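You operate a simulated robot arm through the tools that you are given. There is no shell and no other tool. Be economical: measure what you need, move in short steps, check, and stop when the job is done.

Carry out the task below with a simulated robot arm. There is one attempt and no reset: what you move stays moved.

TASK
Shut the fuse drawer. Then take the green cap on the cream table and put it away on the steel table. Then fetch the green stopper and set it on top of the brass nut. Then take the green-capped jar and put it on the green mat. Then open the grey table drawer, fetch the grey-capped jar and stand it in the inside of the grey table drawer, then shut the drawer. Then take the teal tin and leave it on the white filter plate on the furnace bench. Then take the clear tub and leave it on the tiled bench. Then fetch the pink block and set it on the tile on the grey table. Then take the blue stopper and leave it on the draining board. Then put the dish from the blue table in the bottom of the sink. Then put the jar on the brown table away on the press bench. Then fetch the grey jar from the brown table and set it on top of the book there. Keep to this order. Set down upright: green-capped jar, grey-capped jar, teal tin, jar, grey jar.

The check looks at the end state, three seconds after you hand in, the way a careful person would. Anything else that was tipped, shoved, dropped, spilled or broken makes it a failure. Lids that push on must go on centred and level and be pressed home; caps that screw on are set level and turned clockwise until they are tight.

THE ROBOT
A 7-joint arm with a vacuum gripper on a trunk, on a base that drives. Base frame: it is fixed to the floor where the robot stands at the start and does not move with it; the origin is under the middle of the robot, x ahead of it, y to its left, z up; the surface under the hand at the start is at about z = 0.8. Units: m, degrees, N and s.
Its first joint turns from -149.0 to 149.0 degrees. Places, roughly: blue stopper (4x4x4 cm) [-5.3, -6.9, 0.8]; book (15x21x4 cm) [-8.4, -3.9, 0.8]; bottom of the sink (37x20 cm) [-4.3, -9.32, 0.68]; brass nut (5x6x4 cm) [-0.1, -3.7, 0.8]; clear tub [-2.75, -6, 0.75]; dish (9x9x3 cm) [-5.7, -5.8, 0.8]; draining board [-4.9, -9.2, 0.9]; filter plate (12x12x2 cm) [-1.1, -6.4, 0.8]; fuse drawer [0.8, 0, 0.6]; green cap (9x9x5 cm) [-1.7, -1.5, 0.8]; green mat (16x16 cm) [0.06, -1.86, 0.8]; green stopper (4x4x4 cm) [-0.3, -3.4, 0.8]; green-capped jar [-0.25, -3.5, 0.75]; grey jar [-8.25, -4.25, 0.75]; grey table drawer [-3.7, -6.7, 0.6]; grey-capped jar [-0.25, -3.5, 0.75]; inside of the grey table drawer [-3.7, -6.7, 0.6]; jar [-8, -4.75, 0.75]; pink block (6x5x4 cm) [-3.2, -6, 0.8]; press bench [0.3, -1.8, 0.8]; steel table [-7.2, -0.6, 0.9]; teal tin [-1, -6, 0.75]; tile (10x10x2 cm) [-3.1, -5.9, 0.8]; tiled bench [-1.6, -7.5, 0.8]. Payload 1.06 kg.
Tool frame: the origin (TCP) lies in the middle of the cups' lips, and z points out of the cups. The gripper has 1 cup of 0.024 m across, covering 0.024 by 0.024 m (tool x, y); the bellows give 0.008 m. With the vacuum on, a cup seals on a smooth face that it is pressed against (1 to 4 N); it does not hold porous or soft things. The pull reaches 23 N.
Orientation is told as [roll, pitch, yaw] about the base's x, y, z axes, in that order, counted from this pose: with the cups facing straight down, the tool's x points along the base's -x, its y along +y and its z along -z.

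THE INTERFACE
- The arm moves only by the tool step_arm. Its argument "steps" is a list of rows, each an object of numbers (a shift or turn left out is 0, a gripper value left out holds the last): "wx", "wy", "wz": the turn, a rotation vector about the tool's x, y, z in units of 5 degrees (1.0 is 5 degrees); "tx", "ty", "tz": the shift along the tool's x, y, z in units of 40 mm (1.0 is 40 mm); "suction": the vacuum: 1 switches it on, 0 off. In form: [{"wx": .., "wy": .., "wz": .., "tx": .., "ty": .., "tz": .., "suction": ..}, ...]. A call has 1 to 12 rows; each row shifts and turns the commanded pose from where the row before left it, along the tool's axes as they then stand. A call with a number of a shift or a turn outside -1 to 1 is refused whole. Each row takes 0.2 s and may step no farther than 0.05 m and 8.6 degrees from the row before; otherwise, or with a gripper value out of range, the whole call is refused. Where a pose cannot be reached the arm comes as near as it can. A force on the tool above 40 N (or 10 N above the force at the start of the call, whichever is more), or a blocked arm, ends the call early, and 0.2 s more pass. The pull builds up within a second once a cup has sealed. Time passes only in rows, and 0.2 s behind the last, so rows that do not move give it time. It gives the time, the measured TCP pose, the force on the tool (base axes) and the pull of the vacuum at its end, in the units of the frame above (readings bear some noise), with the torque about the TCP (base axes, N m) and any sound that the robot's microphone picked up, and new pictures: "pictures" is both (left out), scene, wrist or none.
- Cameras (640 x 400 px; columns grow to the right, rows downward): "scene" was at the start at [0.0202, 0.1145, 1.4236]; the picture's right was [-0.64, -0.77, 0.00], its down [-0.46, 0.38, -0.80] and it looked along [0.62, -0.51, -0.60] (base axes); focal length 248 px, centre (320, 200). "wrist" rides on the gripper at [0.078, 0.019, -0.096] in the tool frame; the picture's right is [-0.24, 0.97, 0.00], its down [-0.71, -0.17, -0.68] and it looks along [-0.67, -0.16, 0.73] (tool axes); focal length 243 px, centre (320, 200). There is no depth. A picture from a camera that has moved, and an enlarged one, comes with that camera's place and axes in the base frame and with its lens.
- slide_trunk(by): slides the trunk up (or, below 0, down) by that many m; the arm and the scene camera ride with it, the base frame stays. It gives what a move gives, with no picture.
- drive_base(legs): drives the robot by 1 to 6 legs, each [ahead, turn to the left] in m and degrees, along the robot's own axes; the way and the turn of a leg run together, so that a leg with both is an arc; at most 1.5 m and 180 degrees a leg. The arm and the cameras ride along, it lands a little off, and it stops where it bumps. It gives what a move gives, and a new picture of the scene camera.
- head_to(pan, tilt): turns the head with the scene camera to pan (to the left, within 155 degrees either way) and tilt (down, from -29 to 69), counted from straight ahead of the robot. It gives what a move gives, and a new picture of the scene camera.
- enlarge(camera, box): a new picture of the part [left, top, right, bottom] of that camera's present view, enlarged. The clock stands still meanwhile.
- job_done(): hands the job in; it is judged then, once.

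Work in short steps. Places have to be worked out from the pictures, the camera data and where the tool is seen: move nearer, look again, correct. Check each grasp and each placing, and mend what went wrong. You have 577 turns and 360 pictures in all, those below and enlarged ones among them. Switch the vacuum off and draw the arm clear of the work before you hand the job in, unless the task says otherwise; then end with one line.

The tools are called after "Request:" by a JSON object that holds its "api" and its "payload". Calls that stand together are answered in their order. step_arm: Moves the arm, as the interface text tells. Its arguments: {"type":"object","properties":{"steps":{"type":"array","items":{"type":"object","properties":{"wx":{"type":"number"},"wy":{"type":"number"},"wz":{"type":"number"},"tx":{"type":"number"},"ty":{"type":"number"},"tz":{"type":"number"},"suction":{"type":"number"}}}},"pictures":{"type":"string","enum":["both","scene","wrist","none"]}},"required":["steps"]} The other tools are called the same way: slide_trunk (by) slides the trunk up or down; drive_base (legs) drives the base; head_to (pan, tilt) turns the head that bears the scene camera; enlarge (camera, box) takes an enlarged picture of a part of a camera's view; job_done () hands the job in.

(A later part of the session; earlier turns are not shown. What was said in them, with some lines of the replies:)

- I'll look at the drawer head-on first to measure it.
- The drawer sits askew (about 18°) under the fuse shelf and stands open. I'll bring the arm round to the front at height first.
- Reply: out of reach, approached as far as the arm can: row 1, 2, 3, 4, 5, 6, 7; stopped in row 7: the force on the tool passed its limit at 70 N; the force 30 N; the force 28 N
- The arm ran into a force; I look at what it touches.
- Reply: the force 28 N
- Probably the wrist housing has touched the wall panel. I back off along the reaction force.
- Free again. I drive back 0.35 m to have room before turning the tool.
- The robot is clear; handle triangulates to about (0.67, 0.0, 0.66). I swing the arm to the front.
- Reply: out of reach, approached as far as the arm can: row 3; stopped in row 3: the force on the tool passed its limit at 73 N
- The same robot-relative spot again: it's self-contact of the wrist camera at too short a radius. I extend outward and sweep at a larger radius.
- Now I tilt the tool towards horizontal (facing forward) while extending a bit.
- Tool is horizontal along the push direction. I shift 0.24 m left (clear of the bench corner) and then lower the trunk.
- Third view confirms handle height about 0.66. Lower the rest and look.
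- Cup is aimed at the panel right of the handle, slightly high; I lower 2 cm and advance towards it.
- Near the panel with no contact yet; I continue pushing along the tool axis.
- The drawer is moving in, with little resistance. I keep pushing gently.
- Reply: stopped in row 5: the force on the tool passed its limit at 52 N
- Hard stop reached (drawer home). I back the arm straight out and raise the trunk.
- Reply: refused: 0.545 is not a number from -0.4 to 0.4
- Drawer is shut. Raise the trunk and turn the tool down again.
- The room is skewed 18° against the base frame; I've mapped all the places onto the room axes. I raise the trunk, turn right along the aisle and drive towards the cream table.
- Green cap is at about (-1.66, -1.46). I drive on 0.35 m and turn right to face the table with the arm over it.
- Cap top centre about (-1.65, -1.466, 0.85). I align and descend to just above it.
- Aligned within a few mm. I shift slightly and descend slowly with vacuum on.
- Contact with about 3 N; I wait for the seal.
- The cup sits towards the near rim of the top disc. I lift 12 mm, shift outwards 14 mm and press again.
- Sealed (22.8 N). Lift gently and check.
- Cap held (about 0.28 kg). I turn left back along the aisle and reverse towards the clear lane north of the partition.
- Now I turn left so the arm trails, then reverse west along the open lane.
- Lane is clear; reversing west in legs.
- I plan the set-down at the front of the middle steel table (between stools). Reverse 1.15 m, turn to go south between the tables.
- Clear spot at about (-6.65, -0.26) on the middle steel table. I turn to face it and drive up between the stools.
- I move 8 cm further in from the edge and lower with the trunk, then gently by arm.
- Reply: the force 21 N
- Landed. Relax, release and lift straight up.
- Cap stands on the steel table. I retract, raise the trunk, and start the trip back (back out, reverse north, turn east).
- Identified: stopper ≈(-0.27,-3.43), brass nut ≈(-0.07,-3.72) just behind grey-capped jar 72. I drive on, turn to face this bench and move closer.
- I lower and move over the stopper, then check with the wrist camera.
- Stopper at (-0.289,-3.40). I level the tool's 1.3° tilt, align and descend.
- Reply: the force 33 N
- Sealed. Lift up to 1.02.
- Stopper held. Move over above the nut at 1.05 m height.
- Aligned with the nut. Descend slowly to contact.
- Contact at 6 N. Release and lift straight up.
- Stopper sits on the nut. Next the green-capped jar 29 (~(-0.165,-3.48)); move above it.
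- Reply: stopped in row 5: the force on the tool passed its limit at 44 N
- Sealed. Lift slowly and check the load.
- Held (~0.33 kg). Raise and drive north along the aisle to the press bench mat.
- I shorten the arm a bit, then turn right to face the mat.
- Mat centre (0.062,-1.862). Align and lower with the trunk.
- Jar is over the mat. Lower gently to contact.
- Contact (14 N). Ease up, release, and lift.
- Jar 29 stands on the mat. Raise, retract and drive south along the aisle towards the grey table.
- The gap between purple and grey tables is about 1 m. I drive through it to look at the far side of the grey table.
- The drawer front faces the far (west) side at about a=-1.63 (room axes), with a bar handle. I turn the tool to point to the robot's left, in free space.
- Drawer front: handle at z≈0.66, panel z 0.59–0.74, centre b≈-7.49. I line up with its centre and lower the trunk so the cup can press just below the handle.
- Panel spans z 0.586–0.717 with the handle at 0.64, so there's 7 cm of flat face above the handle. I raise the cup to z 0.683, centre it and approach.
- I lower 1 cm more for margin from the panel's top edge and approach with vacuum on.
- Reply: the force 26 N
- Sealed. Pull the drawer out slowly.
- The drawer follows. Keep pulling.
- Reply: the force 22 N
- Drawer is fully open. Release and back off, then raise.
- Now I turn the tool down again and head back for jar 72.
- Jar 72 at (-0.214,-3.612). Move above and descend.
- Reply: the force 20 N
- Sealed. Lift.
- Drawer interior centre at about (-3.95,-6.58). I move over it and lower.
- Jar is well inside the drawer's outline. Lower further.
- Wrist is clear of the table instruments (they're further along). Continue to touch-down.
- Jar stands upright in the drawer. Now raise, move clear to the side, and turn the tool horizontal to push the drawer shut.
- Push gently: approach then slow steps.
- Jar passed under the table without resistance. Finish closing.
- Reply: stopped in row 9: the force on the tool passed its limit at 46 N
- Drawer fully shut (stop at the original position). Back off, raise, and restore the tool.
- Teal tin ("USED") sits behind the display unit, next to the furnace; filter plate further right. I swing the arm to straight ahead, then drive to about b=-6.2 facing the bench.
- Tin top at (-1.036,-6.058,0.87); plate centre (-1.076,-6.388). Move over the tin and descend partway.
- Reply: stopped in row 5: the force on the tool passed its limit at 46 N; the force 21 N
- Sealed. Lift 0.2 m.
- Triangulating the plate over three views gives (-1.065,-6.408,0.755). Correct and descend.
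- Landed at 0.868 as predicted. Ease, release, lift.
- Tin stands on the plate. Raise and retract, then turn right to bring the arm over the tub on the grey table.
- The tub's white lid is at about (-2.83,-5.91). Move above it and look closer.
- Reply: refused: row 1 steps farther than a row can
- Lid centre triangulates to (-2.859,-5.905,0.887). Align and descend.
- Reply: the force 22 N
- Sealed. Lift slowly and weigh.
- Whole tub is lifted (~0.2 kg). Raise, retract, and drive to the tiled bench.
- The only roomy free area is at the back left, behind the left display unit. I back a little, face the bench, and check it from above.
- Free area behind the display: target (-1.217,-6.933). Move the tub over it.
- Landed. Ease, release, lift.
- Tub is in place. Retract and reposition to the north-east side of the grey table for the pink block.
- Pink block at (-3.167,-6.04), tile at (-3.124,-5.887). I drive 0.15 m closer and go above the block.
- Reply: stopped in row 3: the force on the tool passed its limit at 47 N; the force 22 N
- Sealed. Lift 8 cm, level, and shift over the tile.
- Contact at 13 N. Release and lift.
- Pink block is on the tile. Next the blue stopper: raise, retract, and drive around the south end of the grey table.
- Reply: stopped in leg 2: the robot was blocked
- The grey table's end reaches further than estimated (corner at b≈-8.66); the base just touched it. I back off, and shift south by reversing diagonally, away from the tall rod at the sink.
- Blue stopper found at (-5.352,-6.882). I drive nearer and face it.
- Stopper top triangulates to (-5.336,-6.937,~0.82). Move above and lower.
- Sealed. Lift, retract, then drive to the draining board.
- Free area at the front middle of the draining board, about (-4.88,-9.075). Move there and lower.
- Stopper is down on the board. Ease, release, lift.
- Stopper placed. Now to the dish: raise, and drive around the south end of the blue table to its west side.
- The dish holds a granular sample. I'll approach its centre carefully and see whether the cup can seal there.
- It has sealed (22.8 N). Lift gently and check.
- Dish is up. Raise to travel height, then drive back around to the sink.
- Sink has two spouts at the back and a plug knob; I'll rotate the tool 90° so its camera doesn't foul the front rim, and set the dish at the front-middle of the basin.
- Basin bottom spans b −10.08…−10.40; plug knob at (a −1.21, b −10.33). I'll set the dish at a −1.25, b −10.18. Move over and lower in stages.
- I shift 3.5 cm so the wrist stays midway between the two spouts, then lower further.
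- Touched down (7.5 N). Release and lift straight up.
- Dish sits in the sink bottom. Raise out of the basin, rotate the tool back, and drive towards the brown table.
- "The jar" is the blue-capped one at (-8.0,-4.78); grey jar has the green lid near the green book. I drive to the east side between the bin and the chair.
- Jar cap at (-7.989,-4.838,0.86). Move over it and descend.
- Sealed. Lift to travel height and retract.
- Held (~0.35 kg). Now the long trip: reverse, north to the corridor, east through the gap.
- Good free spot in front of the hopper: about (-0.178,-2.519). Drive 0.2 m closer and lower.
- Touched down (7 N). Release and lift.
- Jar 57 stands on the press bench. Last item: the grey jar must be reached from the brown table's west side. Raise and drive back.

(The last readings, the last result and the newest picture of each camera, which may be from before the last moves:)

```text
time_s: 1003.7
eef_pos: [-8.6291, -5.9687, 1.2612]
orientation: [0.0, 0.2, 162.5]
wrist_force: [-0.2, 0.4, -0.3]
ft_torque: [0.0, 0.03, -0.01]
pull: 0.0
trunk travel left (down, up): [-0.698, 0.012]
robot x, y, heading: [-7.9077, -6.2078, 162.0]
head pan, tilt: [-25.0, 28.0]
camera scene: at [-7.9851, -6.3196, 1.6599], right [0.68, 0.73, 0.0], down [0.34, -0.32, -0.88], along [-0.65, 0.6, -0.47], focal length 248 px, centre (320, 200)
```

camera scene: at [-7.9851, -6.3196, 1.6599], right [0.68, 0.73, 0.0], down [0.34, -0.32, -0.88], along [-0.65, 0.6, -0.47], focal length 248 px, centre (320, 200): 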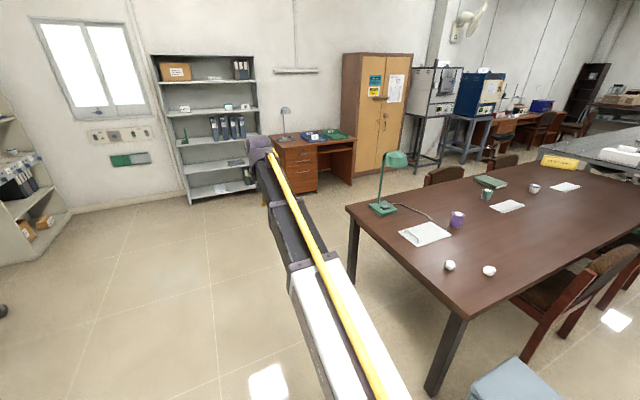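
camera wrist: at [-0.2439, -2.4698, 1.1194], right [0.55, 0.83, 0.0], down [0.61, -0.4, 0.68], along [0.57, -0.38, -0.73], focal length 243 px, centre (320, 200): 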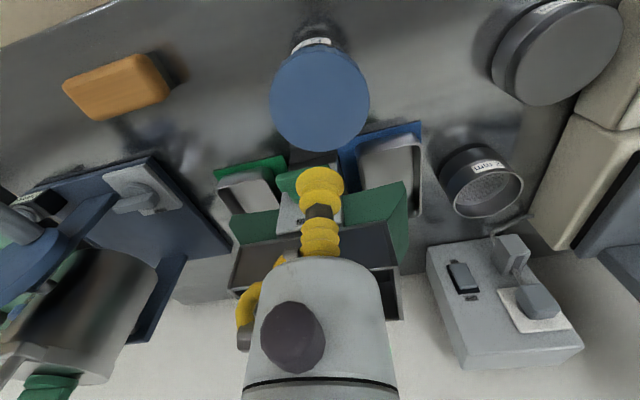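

Request:
{"api": "drive_base", "payload": {"legs": [[1.15, 0], [1.05, 0], [0, -90], [1.1, 0]]}}

Request:
{"api": "head_to", "payload": {"pan": -60, "tilt": 40}}

```text
time_s: 1023.6
eef_pos: [-9.3637, -3.7783, 1.261]
orientation: [-0.1, 0.2, 70.6]
wrist_force: [0.0, -0.5, -0.4]
ft_torque: [0.04, -0.01, 0.03]
pull: 0.0
trunk travel left (down, up): [-0.698, 0.012]
robot x, y, heading: [-9.6271, -4.4939, 70.1]
head pan, tilt: [-25.0, 28.0]
camera scene: at [-9.7393, -4.4121, 1.6599], right [0.71, -0.7, 0.0], down [-0.33, -0.33, -0.88], along [0.62, 0.63, -0.47], focal length 248 px, centre (320, 200)
```

scene: 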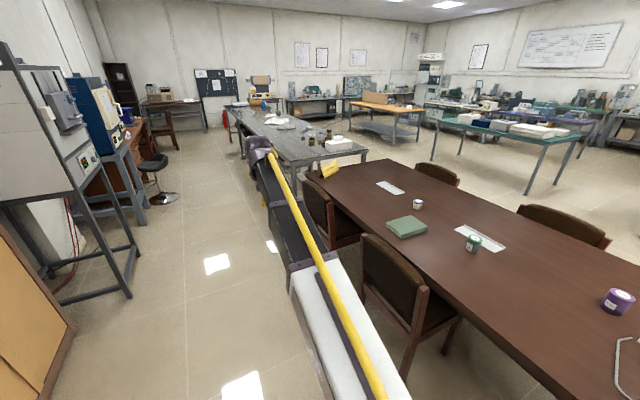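

```text
time_s: 1024.6
eef_pos: [-9.3657, -3.7786, 1.2605]
orientation: [0.0, 0.2, 70.5]
wrist_force: [0.4, 0.9, 0.5]
ft_torque: [0.0, 0.01, 0.0]
pull: 0.0
trunk travel left (down, up): [-0.698, 0.012]
robot x, y, heading: [-9.627, -4.4904, 70.1]
head pan, tilt: [-60.0, 40.0]
camera scene: at [-9.7199, -4.4618, 1.6414], right [0.18, -0.98, 0.0], down [-0.63, -0.11, -0.77], along [0.75, 0.14, -0.64], focal length 248 px, centre (320, 200)
```

scene: 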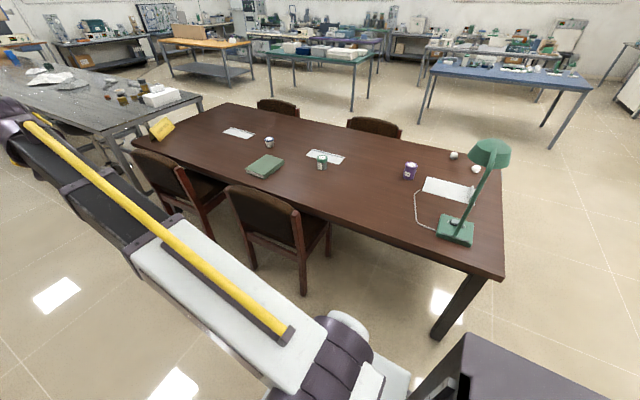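

There is 0.9 m between the west chair (b≥-6.70) and the table leg. I position the robot there, facing the table.

Request:
{"api": "drive_base", "payload": {"legs": [[0.17, 0], [0, -88], [0.38, 0]]}}

Request:
{"api": "head_to", "payload": {"pan": 15, "tilt": 40}}

Request:
{"api": "enlarge", "payload": {"camera": "wrist", "box": [0, 0, 640, 400]}}

```text
time_s: 1031.9
eef_pos: [-8.4859, -4.697, 1.2619]
orientation: [0.0, 0.2, -18.0]
wrist_force: [-0.1, 0.8, -1.1]
ft_torque: [-0.02, -0.02, 0.03]
pull: 0.0
trunk travel left (down, up): [-0.698, 0.012]
robot x, y, heading: [-9.2076, -4.4489, -18.2]
head pan, tilt: [-60.0, 40.0]
camera scene: at [-9.1797, -4.3594, 1.6414], right [-0.98, -0.2, 0.0], down [-0.13, 0.63, -0.77], along [0.15, -0.75, -0.64], focal length 248 px, centre (320, 200)
```

scene: 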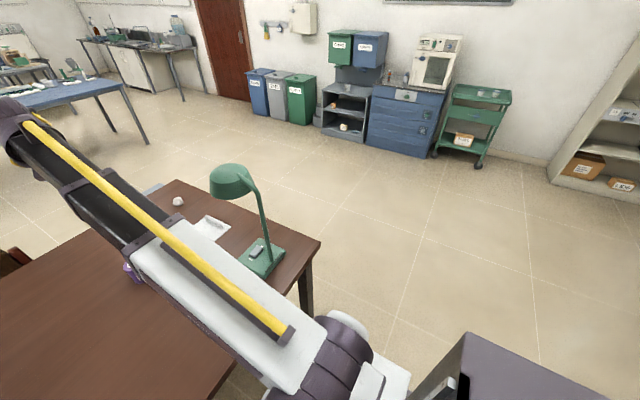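

```text
time_s: 1033.3
eef_pos: [-8.4858, -4.6974, 1.2615]
orientation: [0.1, 0.2, -18.1]
wrist_force: [0.1, -0.3, -0.9]
ft_torque: [0.02, -0.01, -0.01]
pull: 0.0
trunk travel left (down, up): [-0.698, 0.012]
robot x, y, heading: [-9.2088, -4.4538, -18.4]
head pan, tilt: [15.0, 40.0]
camera scene: at [-9.1122, -4.2812, 1.6414], right [-0.06, -1.0, 0.0], down [-0.64, 0.04, -0.77], along [0.76, -0.05, -0.64], focal length 248 px, centre (320, 200)
```

scene: 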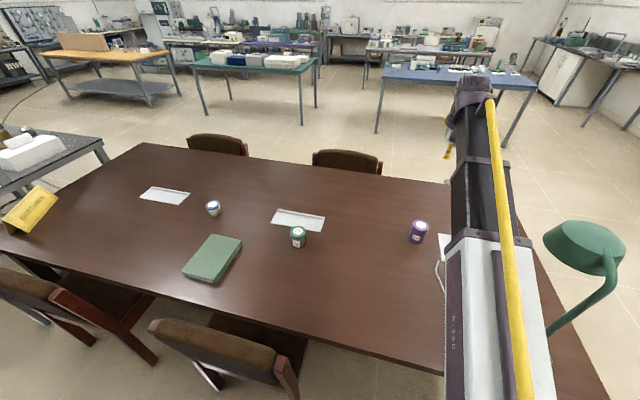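

```text
1.00 times, centred on (320, 200) of wrist (not enlarged: the box is as wide or as high as the picture)
camera zoom: at [-8.5544, -4.6536, 1.3558], right [0.52, 0.85, 0.0], down [0.62, -0.38, 0.68], along [0.58, -0.36, -0.73], focal length 243 px, centre (320, 200)
```

zoom: 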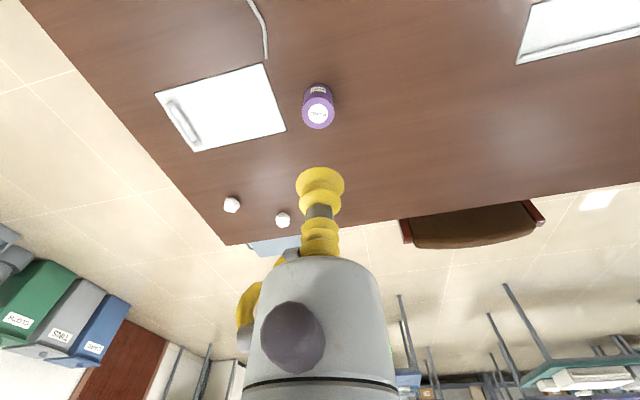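

Grey jar at (-8.368,-4.231), book centre (-8.452,-3.872). Swing over to the jar.

Request:
{"api": "step_arm", "payload": {"steps": [{"ty": 1, "tx": 0.07}, {"ty": 1, "tx": 0.07}, {"ty": 1, "tx": 0.07}, {"ty": 1, "tx": 0.07}, {"ty": 1, "tx": 0.07}, {"ty": 1, "tx": 0.07}, {"ty": 1, "tx": 0.07}, {"ty": 1, "tx": 0.07}, {"ty": 1, "tx": 0.07}, {"ty": 1, "tx": 0.07}, {"ty": 1, "tx": 0.07}, {"ty": 1, "tx": 0.07}], "pictures": "wrist"}}

```text
time_s: 1036.0
eef_pos: [-8.3685, -4.2305, 1.2622]
orientation: [-0.1, 0.2, -18.1]
wrist_force: [0.5, 0.3, -0.1]
ft_torque: [0.0, -0.01, -0.02]
pull: 0.0
trunk travel left (down, up): [-0.698, 0.012]
robot x, y, heading: [-9.2039, -4.4502, -18.5]
head pan, tilt: [15.0, 40.0]
camera wrist: at [-8.4359, -4.1863, 1.3564], right [0.53, 0.85, 0.0], down [0.62, -0.38, 0.68], along [0.58, -0.36, -0.73], focal length 243 px, centre (320, 200)
```

wrist: 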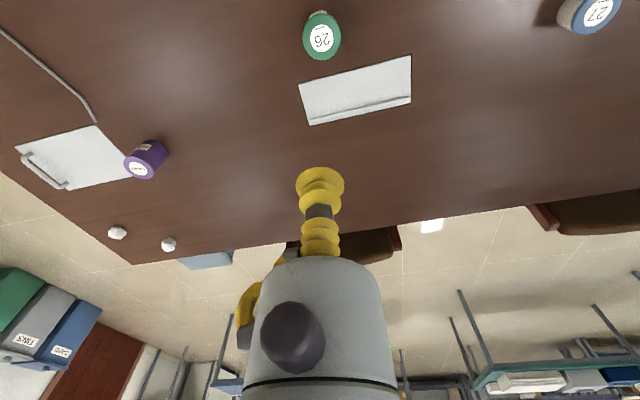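

Request:
{"api": "step_arm", "payload": {"steps": [{"tz": 1}, {"tz": 1}, {"tz": 1}, {"tz": 1}, {"tz": 1}, {"tz": 1}, {"tz": 1}, {"tz": 0.7}], "pictures": "wrist"}}

```text
time_s: 1037.8
eef_pos: [-8.3705, -4.227, 0.9552]
orientation: [-0.1, 0.1, -18.1]
wrist_force: [0.1, 0.5, 0.4]
ft_torque: [-0.02, 0.0, 0.0]
pull: 0.1
trunk travel left (down, up): [-0.698, 0.012]
robot x, y, heading: [-9.2067, -4.452, -18.7]
head pan, tilt: [15.0, 40.0]
camera wrist: at [-8.4385, -4.1843, 1.0498], right [0.52, 0.85, 0.0], down [0.62, -0.38, 0.68], along [0.58, -0.36, -0.73], focal length 243 px, centre (320, 200)
```

wrist: 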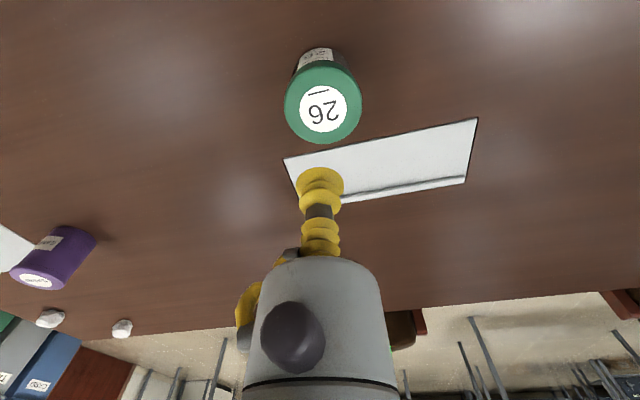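

Request:
{"api": "step_arm", "payload": {"steps": [{"tz": 1, "ty": 0.06}, {"tz": 0.9}, {"tz": 0.3, "suction": 1}, {"tz": 0.1}, {"tz": 0.1}, {"tz": 0.1}], "pictures": "none"}}

```text
time_s: 1039.2
eef_pos: [-8.3699, -4.227, 0.853]
orientation: [-0.1, 0.2, -18.1]
wrist_force: [0.2, 0.1, 0.1]
ft_torque: [-0.03, 0.0, -0.01]
pull: 0.1
trunk travel left (down, up): [-0.698, 0.012]
robot x, y, heading: [-9.2053, -4.4506, -18.2]
head pan, tilt: [15.0, 40.0]
```

Request:
{"api": "step_arm", "payload": {"steps": [{"tz": 0.1}, {"tz": 0.1}, {"tz": 0.1}, {"tz": 0.1}], "pictures": "none"}}

```text
time_s: 1040.2
eef_pos: [-8.3718, -4.2265, 0.8391]
orientation: [0.1, 0.1, -17.9]
wrist_force: [-3.4, 0.8, 5.6]
ft_torque: [-0.01, -0.03, 0.0]
pull: 22.9
trunk travel left (down, up): [-0.698, 0.012]
robot x, y, heading: [-9.2077, -4.4523, -18.6]
head pan, tilt: [15.0, 40.0]
```

Sealed. Lift and move over the book.

Request:
{"api": "step_arm", "payload": {"steps": [{"tz": -0.2}, {"tz": -0.8}, {"tz": -1}, {"tz": -1}, {"tz": -1}], "pictures": "none"}}

Request:
{"api": "step_arm", "payload": {"steps": [{"ty": 0.97, "tx": 0.58}, {"ty": 0.97, "tx": 0.58}, {"ty": 0.97, "tx": 0.58}, {"ty": 0.97, "tx": 0.58}, {"ty": 0.97, "tx": 0.58}, {"ty": 0.97, "tx": 0.58}, {"ty": 0.97, "tx": 0.58}], "pictures": "both"}}

```text
time_s: 1041.3
eef_pos: [-8.3701, -4.2291, 0.9968]
orientation: [0.0, 0.2, -18.1]
wrist_force: [-0.9, 0.2, -3.0]
ft_torque: [0.04, 0.05, 0.02]
pull: 23.0
trunk travel left (down, up): [-0.698, 0.012]
robot x, y, heading: [-9.2081, -4.4528, -18.6]
head pan, tilt: [15.0, 40.0]
```

```text
time_s: 1043.0
eef_pos: [-8.4408, -3.9165, 0.9988]
orientation: [0.1, 0.2, -18.2]
wrist_force: [0.7, 0.6, -3.6]
ft_torque: [-0.03, 0.03, -0.02]
pull: 22.9
trunk travel left (down, up): [-0.698, 0.012]
robot x, y, heading: [-9.2052, -4.4516, -18.4]
head pan, tilt: [15.0, 40.0]
camera scene: at [-9.112, -4.2804, 1.6413], right [-0.06, -1.0, 0.0], down [-0.64, 0.04, -0.77], along [0.76, -0.05, -0.64], focal length 248 px, centre (320, 200)
camera wrist: at [-8.5087, -3.8736, 1.0934], right [0.52, 0.85, 0.0], down [0.62, -0.38, 0.68], along [0.58, -0.36, -0.73], focal length 243 px, centre (320, 200)
```

scene: 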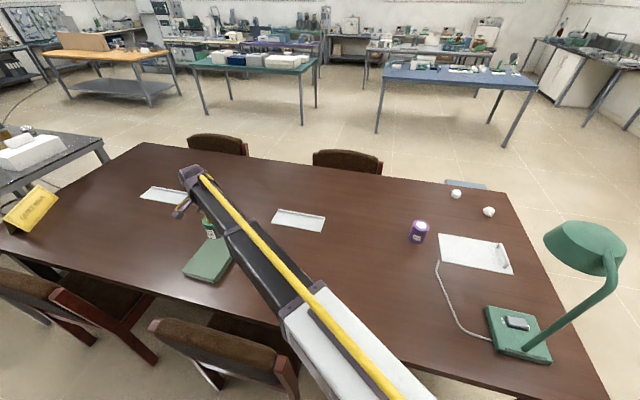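
wrist: 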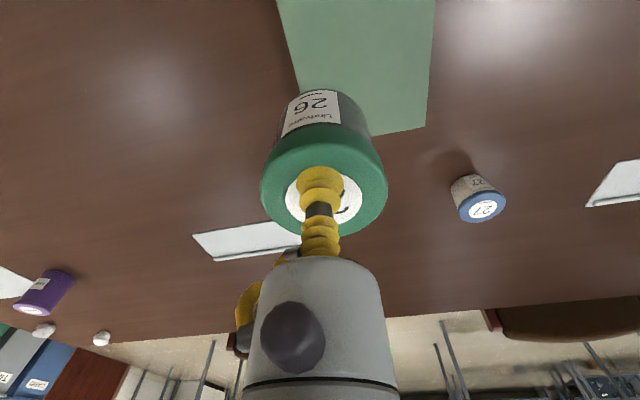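

Request:
{"api": "step_arm", "payload": {"steps": [{"tx": 0.47, "ty": 0.72}, {"tz": 0.8}, {"tz": 0.6}], "pictures": "wrist"}}

Request:
{"api": "enlarge", "payload": {"camera": "scene", "box": [140, 160, 300, 300]}}

```text
time_s: 1043.8
eef_pos: [-8.4491, -3.8875, 0.941]
orientation: [0.0, 0.1, -18.2]
wrist_force: [-0.2, 0.5, -3.3]
ft_torque: [0.0, 0.05, 0.01]
pull: 22.9
trunk travel left (down, up): [-0.698, 0.012]
robot x, y, heading: [-9.206, -4.4508, -18.4]
head pan, tilt: [15.0, 40.0]
camera wrist: at [-8.5167, -3.8426, 1.0369], right [0.53, 0.85, 0.0], down [0.62, -0.38, 0.68], along [0.58, -0.36, -0.73], focal length 243 px, centre (320, 200)
```

wrist: 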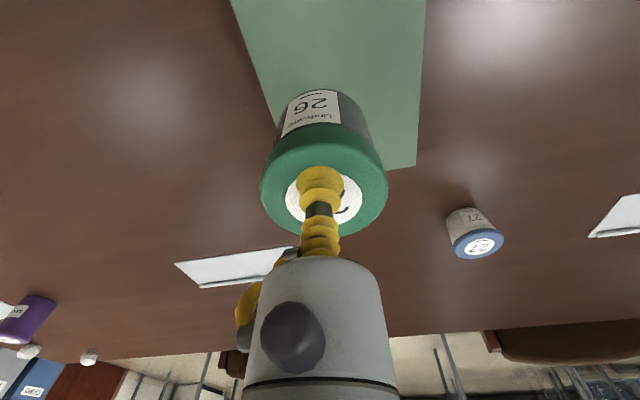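

```text
2.86 times, centred on (220, 230) of scene
camera zoom: at [-9.1118, -4.2809, 1.6414], right [-0.06, -1.0, 0.0], down [-0.64, 0.04, -0.77], along [0.76, -0.05, -0.64], focal length 709 px, centre (606, 114)
```

zoom: 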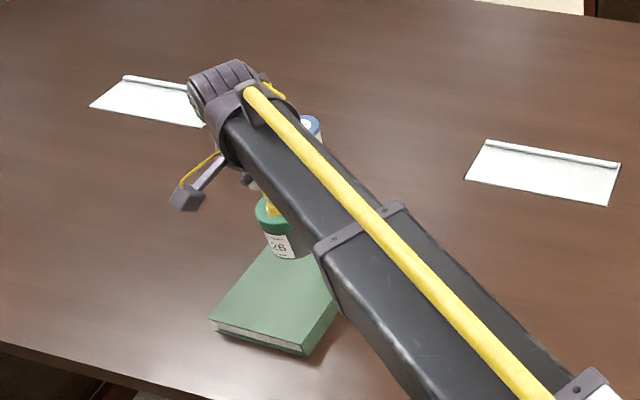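

Request:
{"api": "step_arm", "payload": {"steps": [{"ty": 0.35, "tz": 0.5}, {"tz": 0.4}, {"tz": 0.2}, {"tz": 0.1}, {"tz": 0.1}], "pictures": "wrist"}}

```text
time_s: 1045.0
eef_pos: [-8.4454, -3.8727, 0.889]
orientation: [0.0, 0.2, -18.1]
wrist_force: [-0.4, 0.3, -2.2]
ft_torque: [0.02, 0.0, 0.0]
pull: 23.0
trunk travel left (down, up): [-0.698, 0.012]
robot x, y, heading: [-9.2045, -4.454, -18.4]
head pan, tilt: [15.0, 40.0]
camera wrist: at [-8.5132, -3.8286, 0.9854], right [0.52, 0.85, 0.0], down [0.62, -0.38, 0.68], along [0.58, -0.36, -0.73], focal length 243 px, centre (320, 200)
```

wrist: 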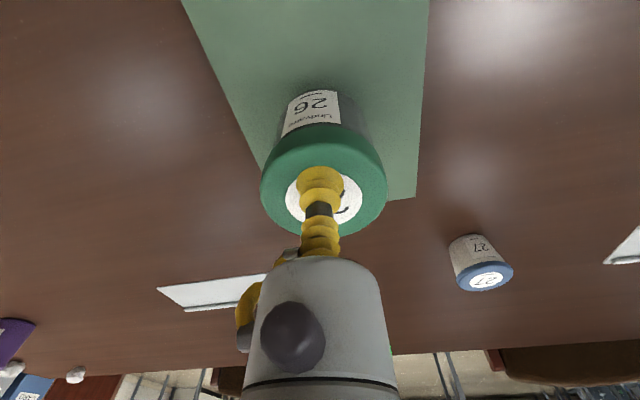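

Request:
{"api": "step_arm", "payload": {"steps": [{"ty": 0.15, "tz": 0.1}, {"tz": 0.1}, {"tz": 0.1}, {"tz": 0.1}], "pictures": "none"}}

```text
time_s: 1046.0
eef_pos: [-8.443, -3.8666, 0.8734]
orientation: [0.1, 0.2, -18.0]
wrist_force: [-0.6, -0.9, -3.2]
ft_torque: [0.04, 0.03, -0.01]
pull: 23.1
trunk travel left (down, up): [-0.698, 0.012]
robot x, y, heading: [-9.2059, -4.4502, -18.5]
head pan, tilt: [15.0, 40.0]
```

Request:
{"api": "step_arm", "payload": {"steps": [{"tz": 0.08}, {"tz": 0.08}, {"tz": 0.08}], "pictures": "none"}}

```text
time_s: 1046.8
eef_pos: [-8.4436, -3.8655, 0.867]
orientation: [0.2, 0.1, -18.0]
wrist_force: [4.1, 6.0, 21.1]
ft_torque: [-0.04, -0.08, 0.03]
pull: 22.9
trunk travel left (down, up): [-0.698, 0.012]
robot x, y, heading: [-9.2072, -4.4509, -18.3]
head pan, tilt: [15.0, 40.0]
```

On the book (21 N). Ease, release, lift.

Request:
{"api": "step_arm", "payload": {"steps": [{"tz": -0.1}, {"suction": 0}, {}, {}, {"tz": -0.08}, {"tz": -0.2}, {"tz": -0.6}, {"tz": -1}, {"tz": -1}], "pictures": "wrist"}}

Request:
{"api": "enlarge", "payload": {"camera": "scene", "box": [140, 160, 300, 300]}}

```text
time_s: 1048.8
eef_pos: [-8.4438, -3.8663, 0.9822]
orientation: [0.0, 0.1, -18.1]
wrist_force: [0.2, -0.7, 0.4]
ft_torque: [-0.03, -0.02, 0.04]
pull: 0.1
trunk travel left (down, up): [-0.698, 0.012]
robot x, y, heading: [-9.2045, -4.458, -18.5]
head pan, tilt: [15.0, 40.0]
camera wrist: at [-8.5119, -3.8237, 1.0779], right [0.52, 0.85, 0.0], down [0.62, -0.38, 0.68], along [0.58, -0.36, -0.73], focal length 243 px, centre (320, 200)
```

wrist: 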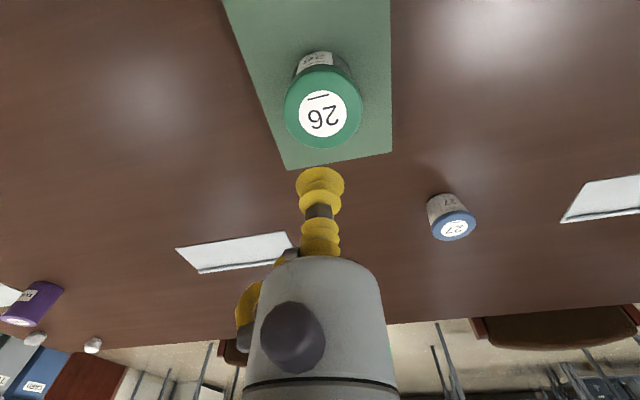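

```text
2.86 times, centred on (220, 230) of scene
camera zoom: at [-9.1124, -4.281, 1.6413], right [-0.06, -1.0, 0.0], down [-0.64, 0.04, -0.77], along [0.76, -0.05, -0.64], focal length 709 px, centre (606, 114)
```

zoom: 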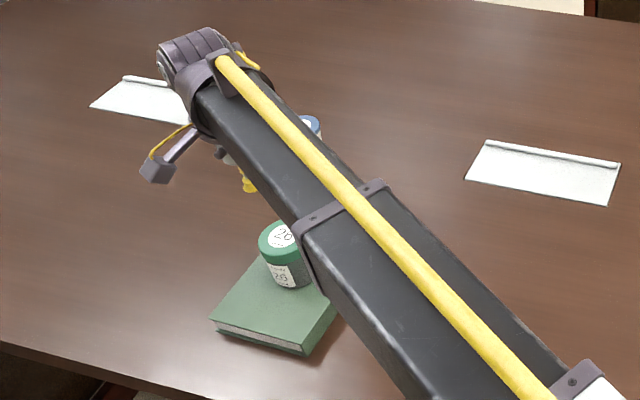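

All placed. Raise the arm and back away from the table.

Request:
{"api": "step_arm", "payload": {"steps": [{"tz": -1}, {"tz": -1}, {"tz": -1}, {"tz": -1}, {"tz": -1}, {"tz": -1}, {"tz": -1}], "pictures": "none"}}

Request:
{"api": "drive_base", "payload": {"legs": [[-0.35, 0]]}}

```text
time_s: 1050.3
eef_pos: [-8.4429, -3.8673, 1.2646]
orientation: [0.0, 0.2, -18.1]
wrist_force: [0.4, 0.2, -0.2]
ft_torque: [0.01, 0.05, -0.02]
pull: 0.0
trunk travel left (down, up): [-0.698, 0.012]
robot x, y, heading: [-9.2092, -4.4537, -18.3]
head pan, tilt: [15.0, 40.0]
```

```text
time_s: 1052.6
eef_pos: [-8.7773, -3.7561, 1.2649]
orientation: [0.0, 0.1, -17.9]
wrist_force: [0.4, -0.9, 0.2]
ft_torque: [0.01, -0.03, 0.02]
pull: 0.0
trunk travel left (down, up): [-0.698, 0.012]
robot x, y, heading: [-9.5388, -4.3383, -18.0]
head pan, tilt: [15.0, 40.0]
camera scene: at [-9.4436, -4.171, 1.6414], right [-0.06, -1.0, 0.0], down [-0.64, 0.04, -0.77], along [0.76, -0.04, -0.64], focal length 248 px, centre (320, 200)
```

scene: 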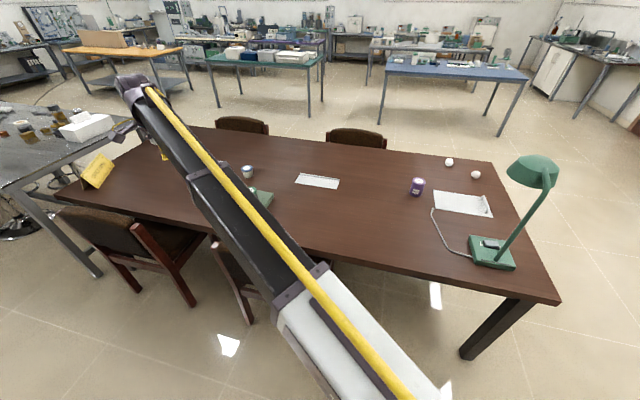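

The vacuum is off, the arm is clear, and every item has been placed and checked, so I hand in.

Request:
{"api": "job_done", "payload": {}}

```text
The job is handed in.
```

I did all twelve steps in order, checked each placing with the cameras or the force reading as I went, and handed the job in with the vacuum off and the arm clear. One slip to know about: the base bumped the end of the grey table once while driving, and nothing on it looked out of place in later pictures.
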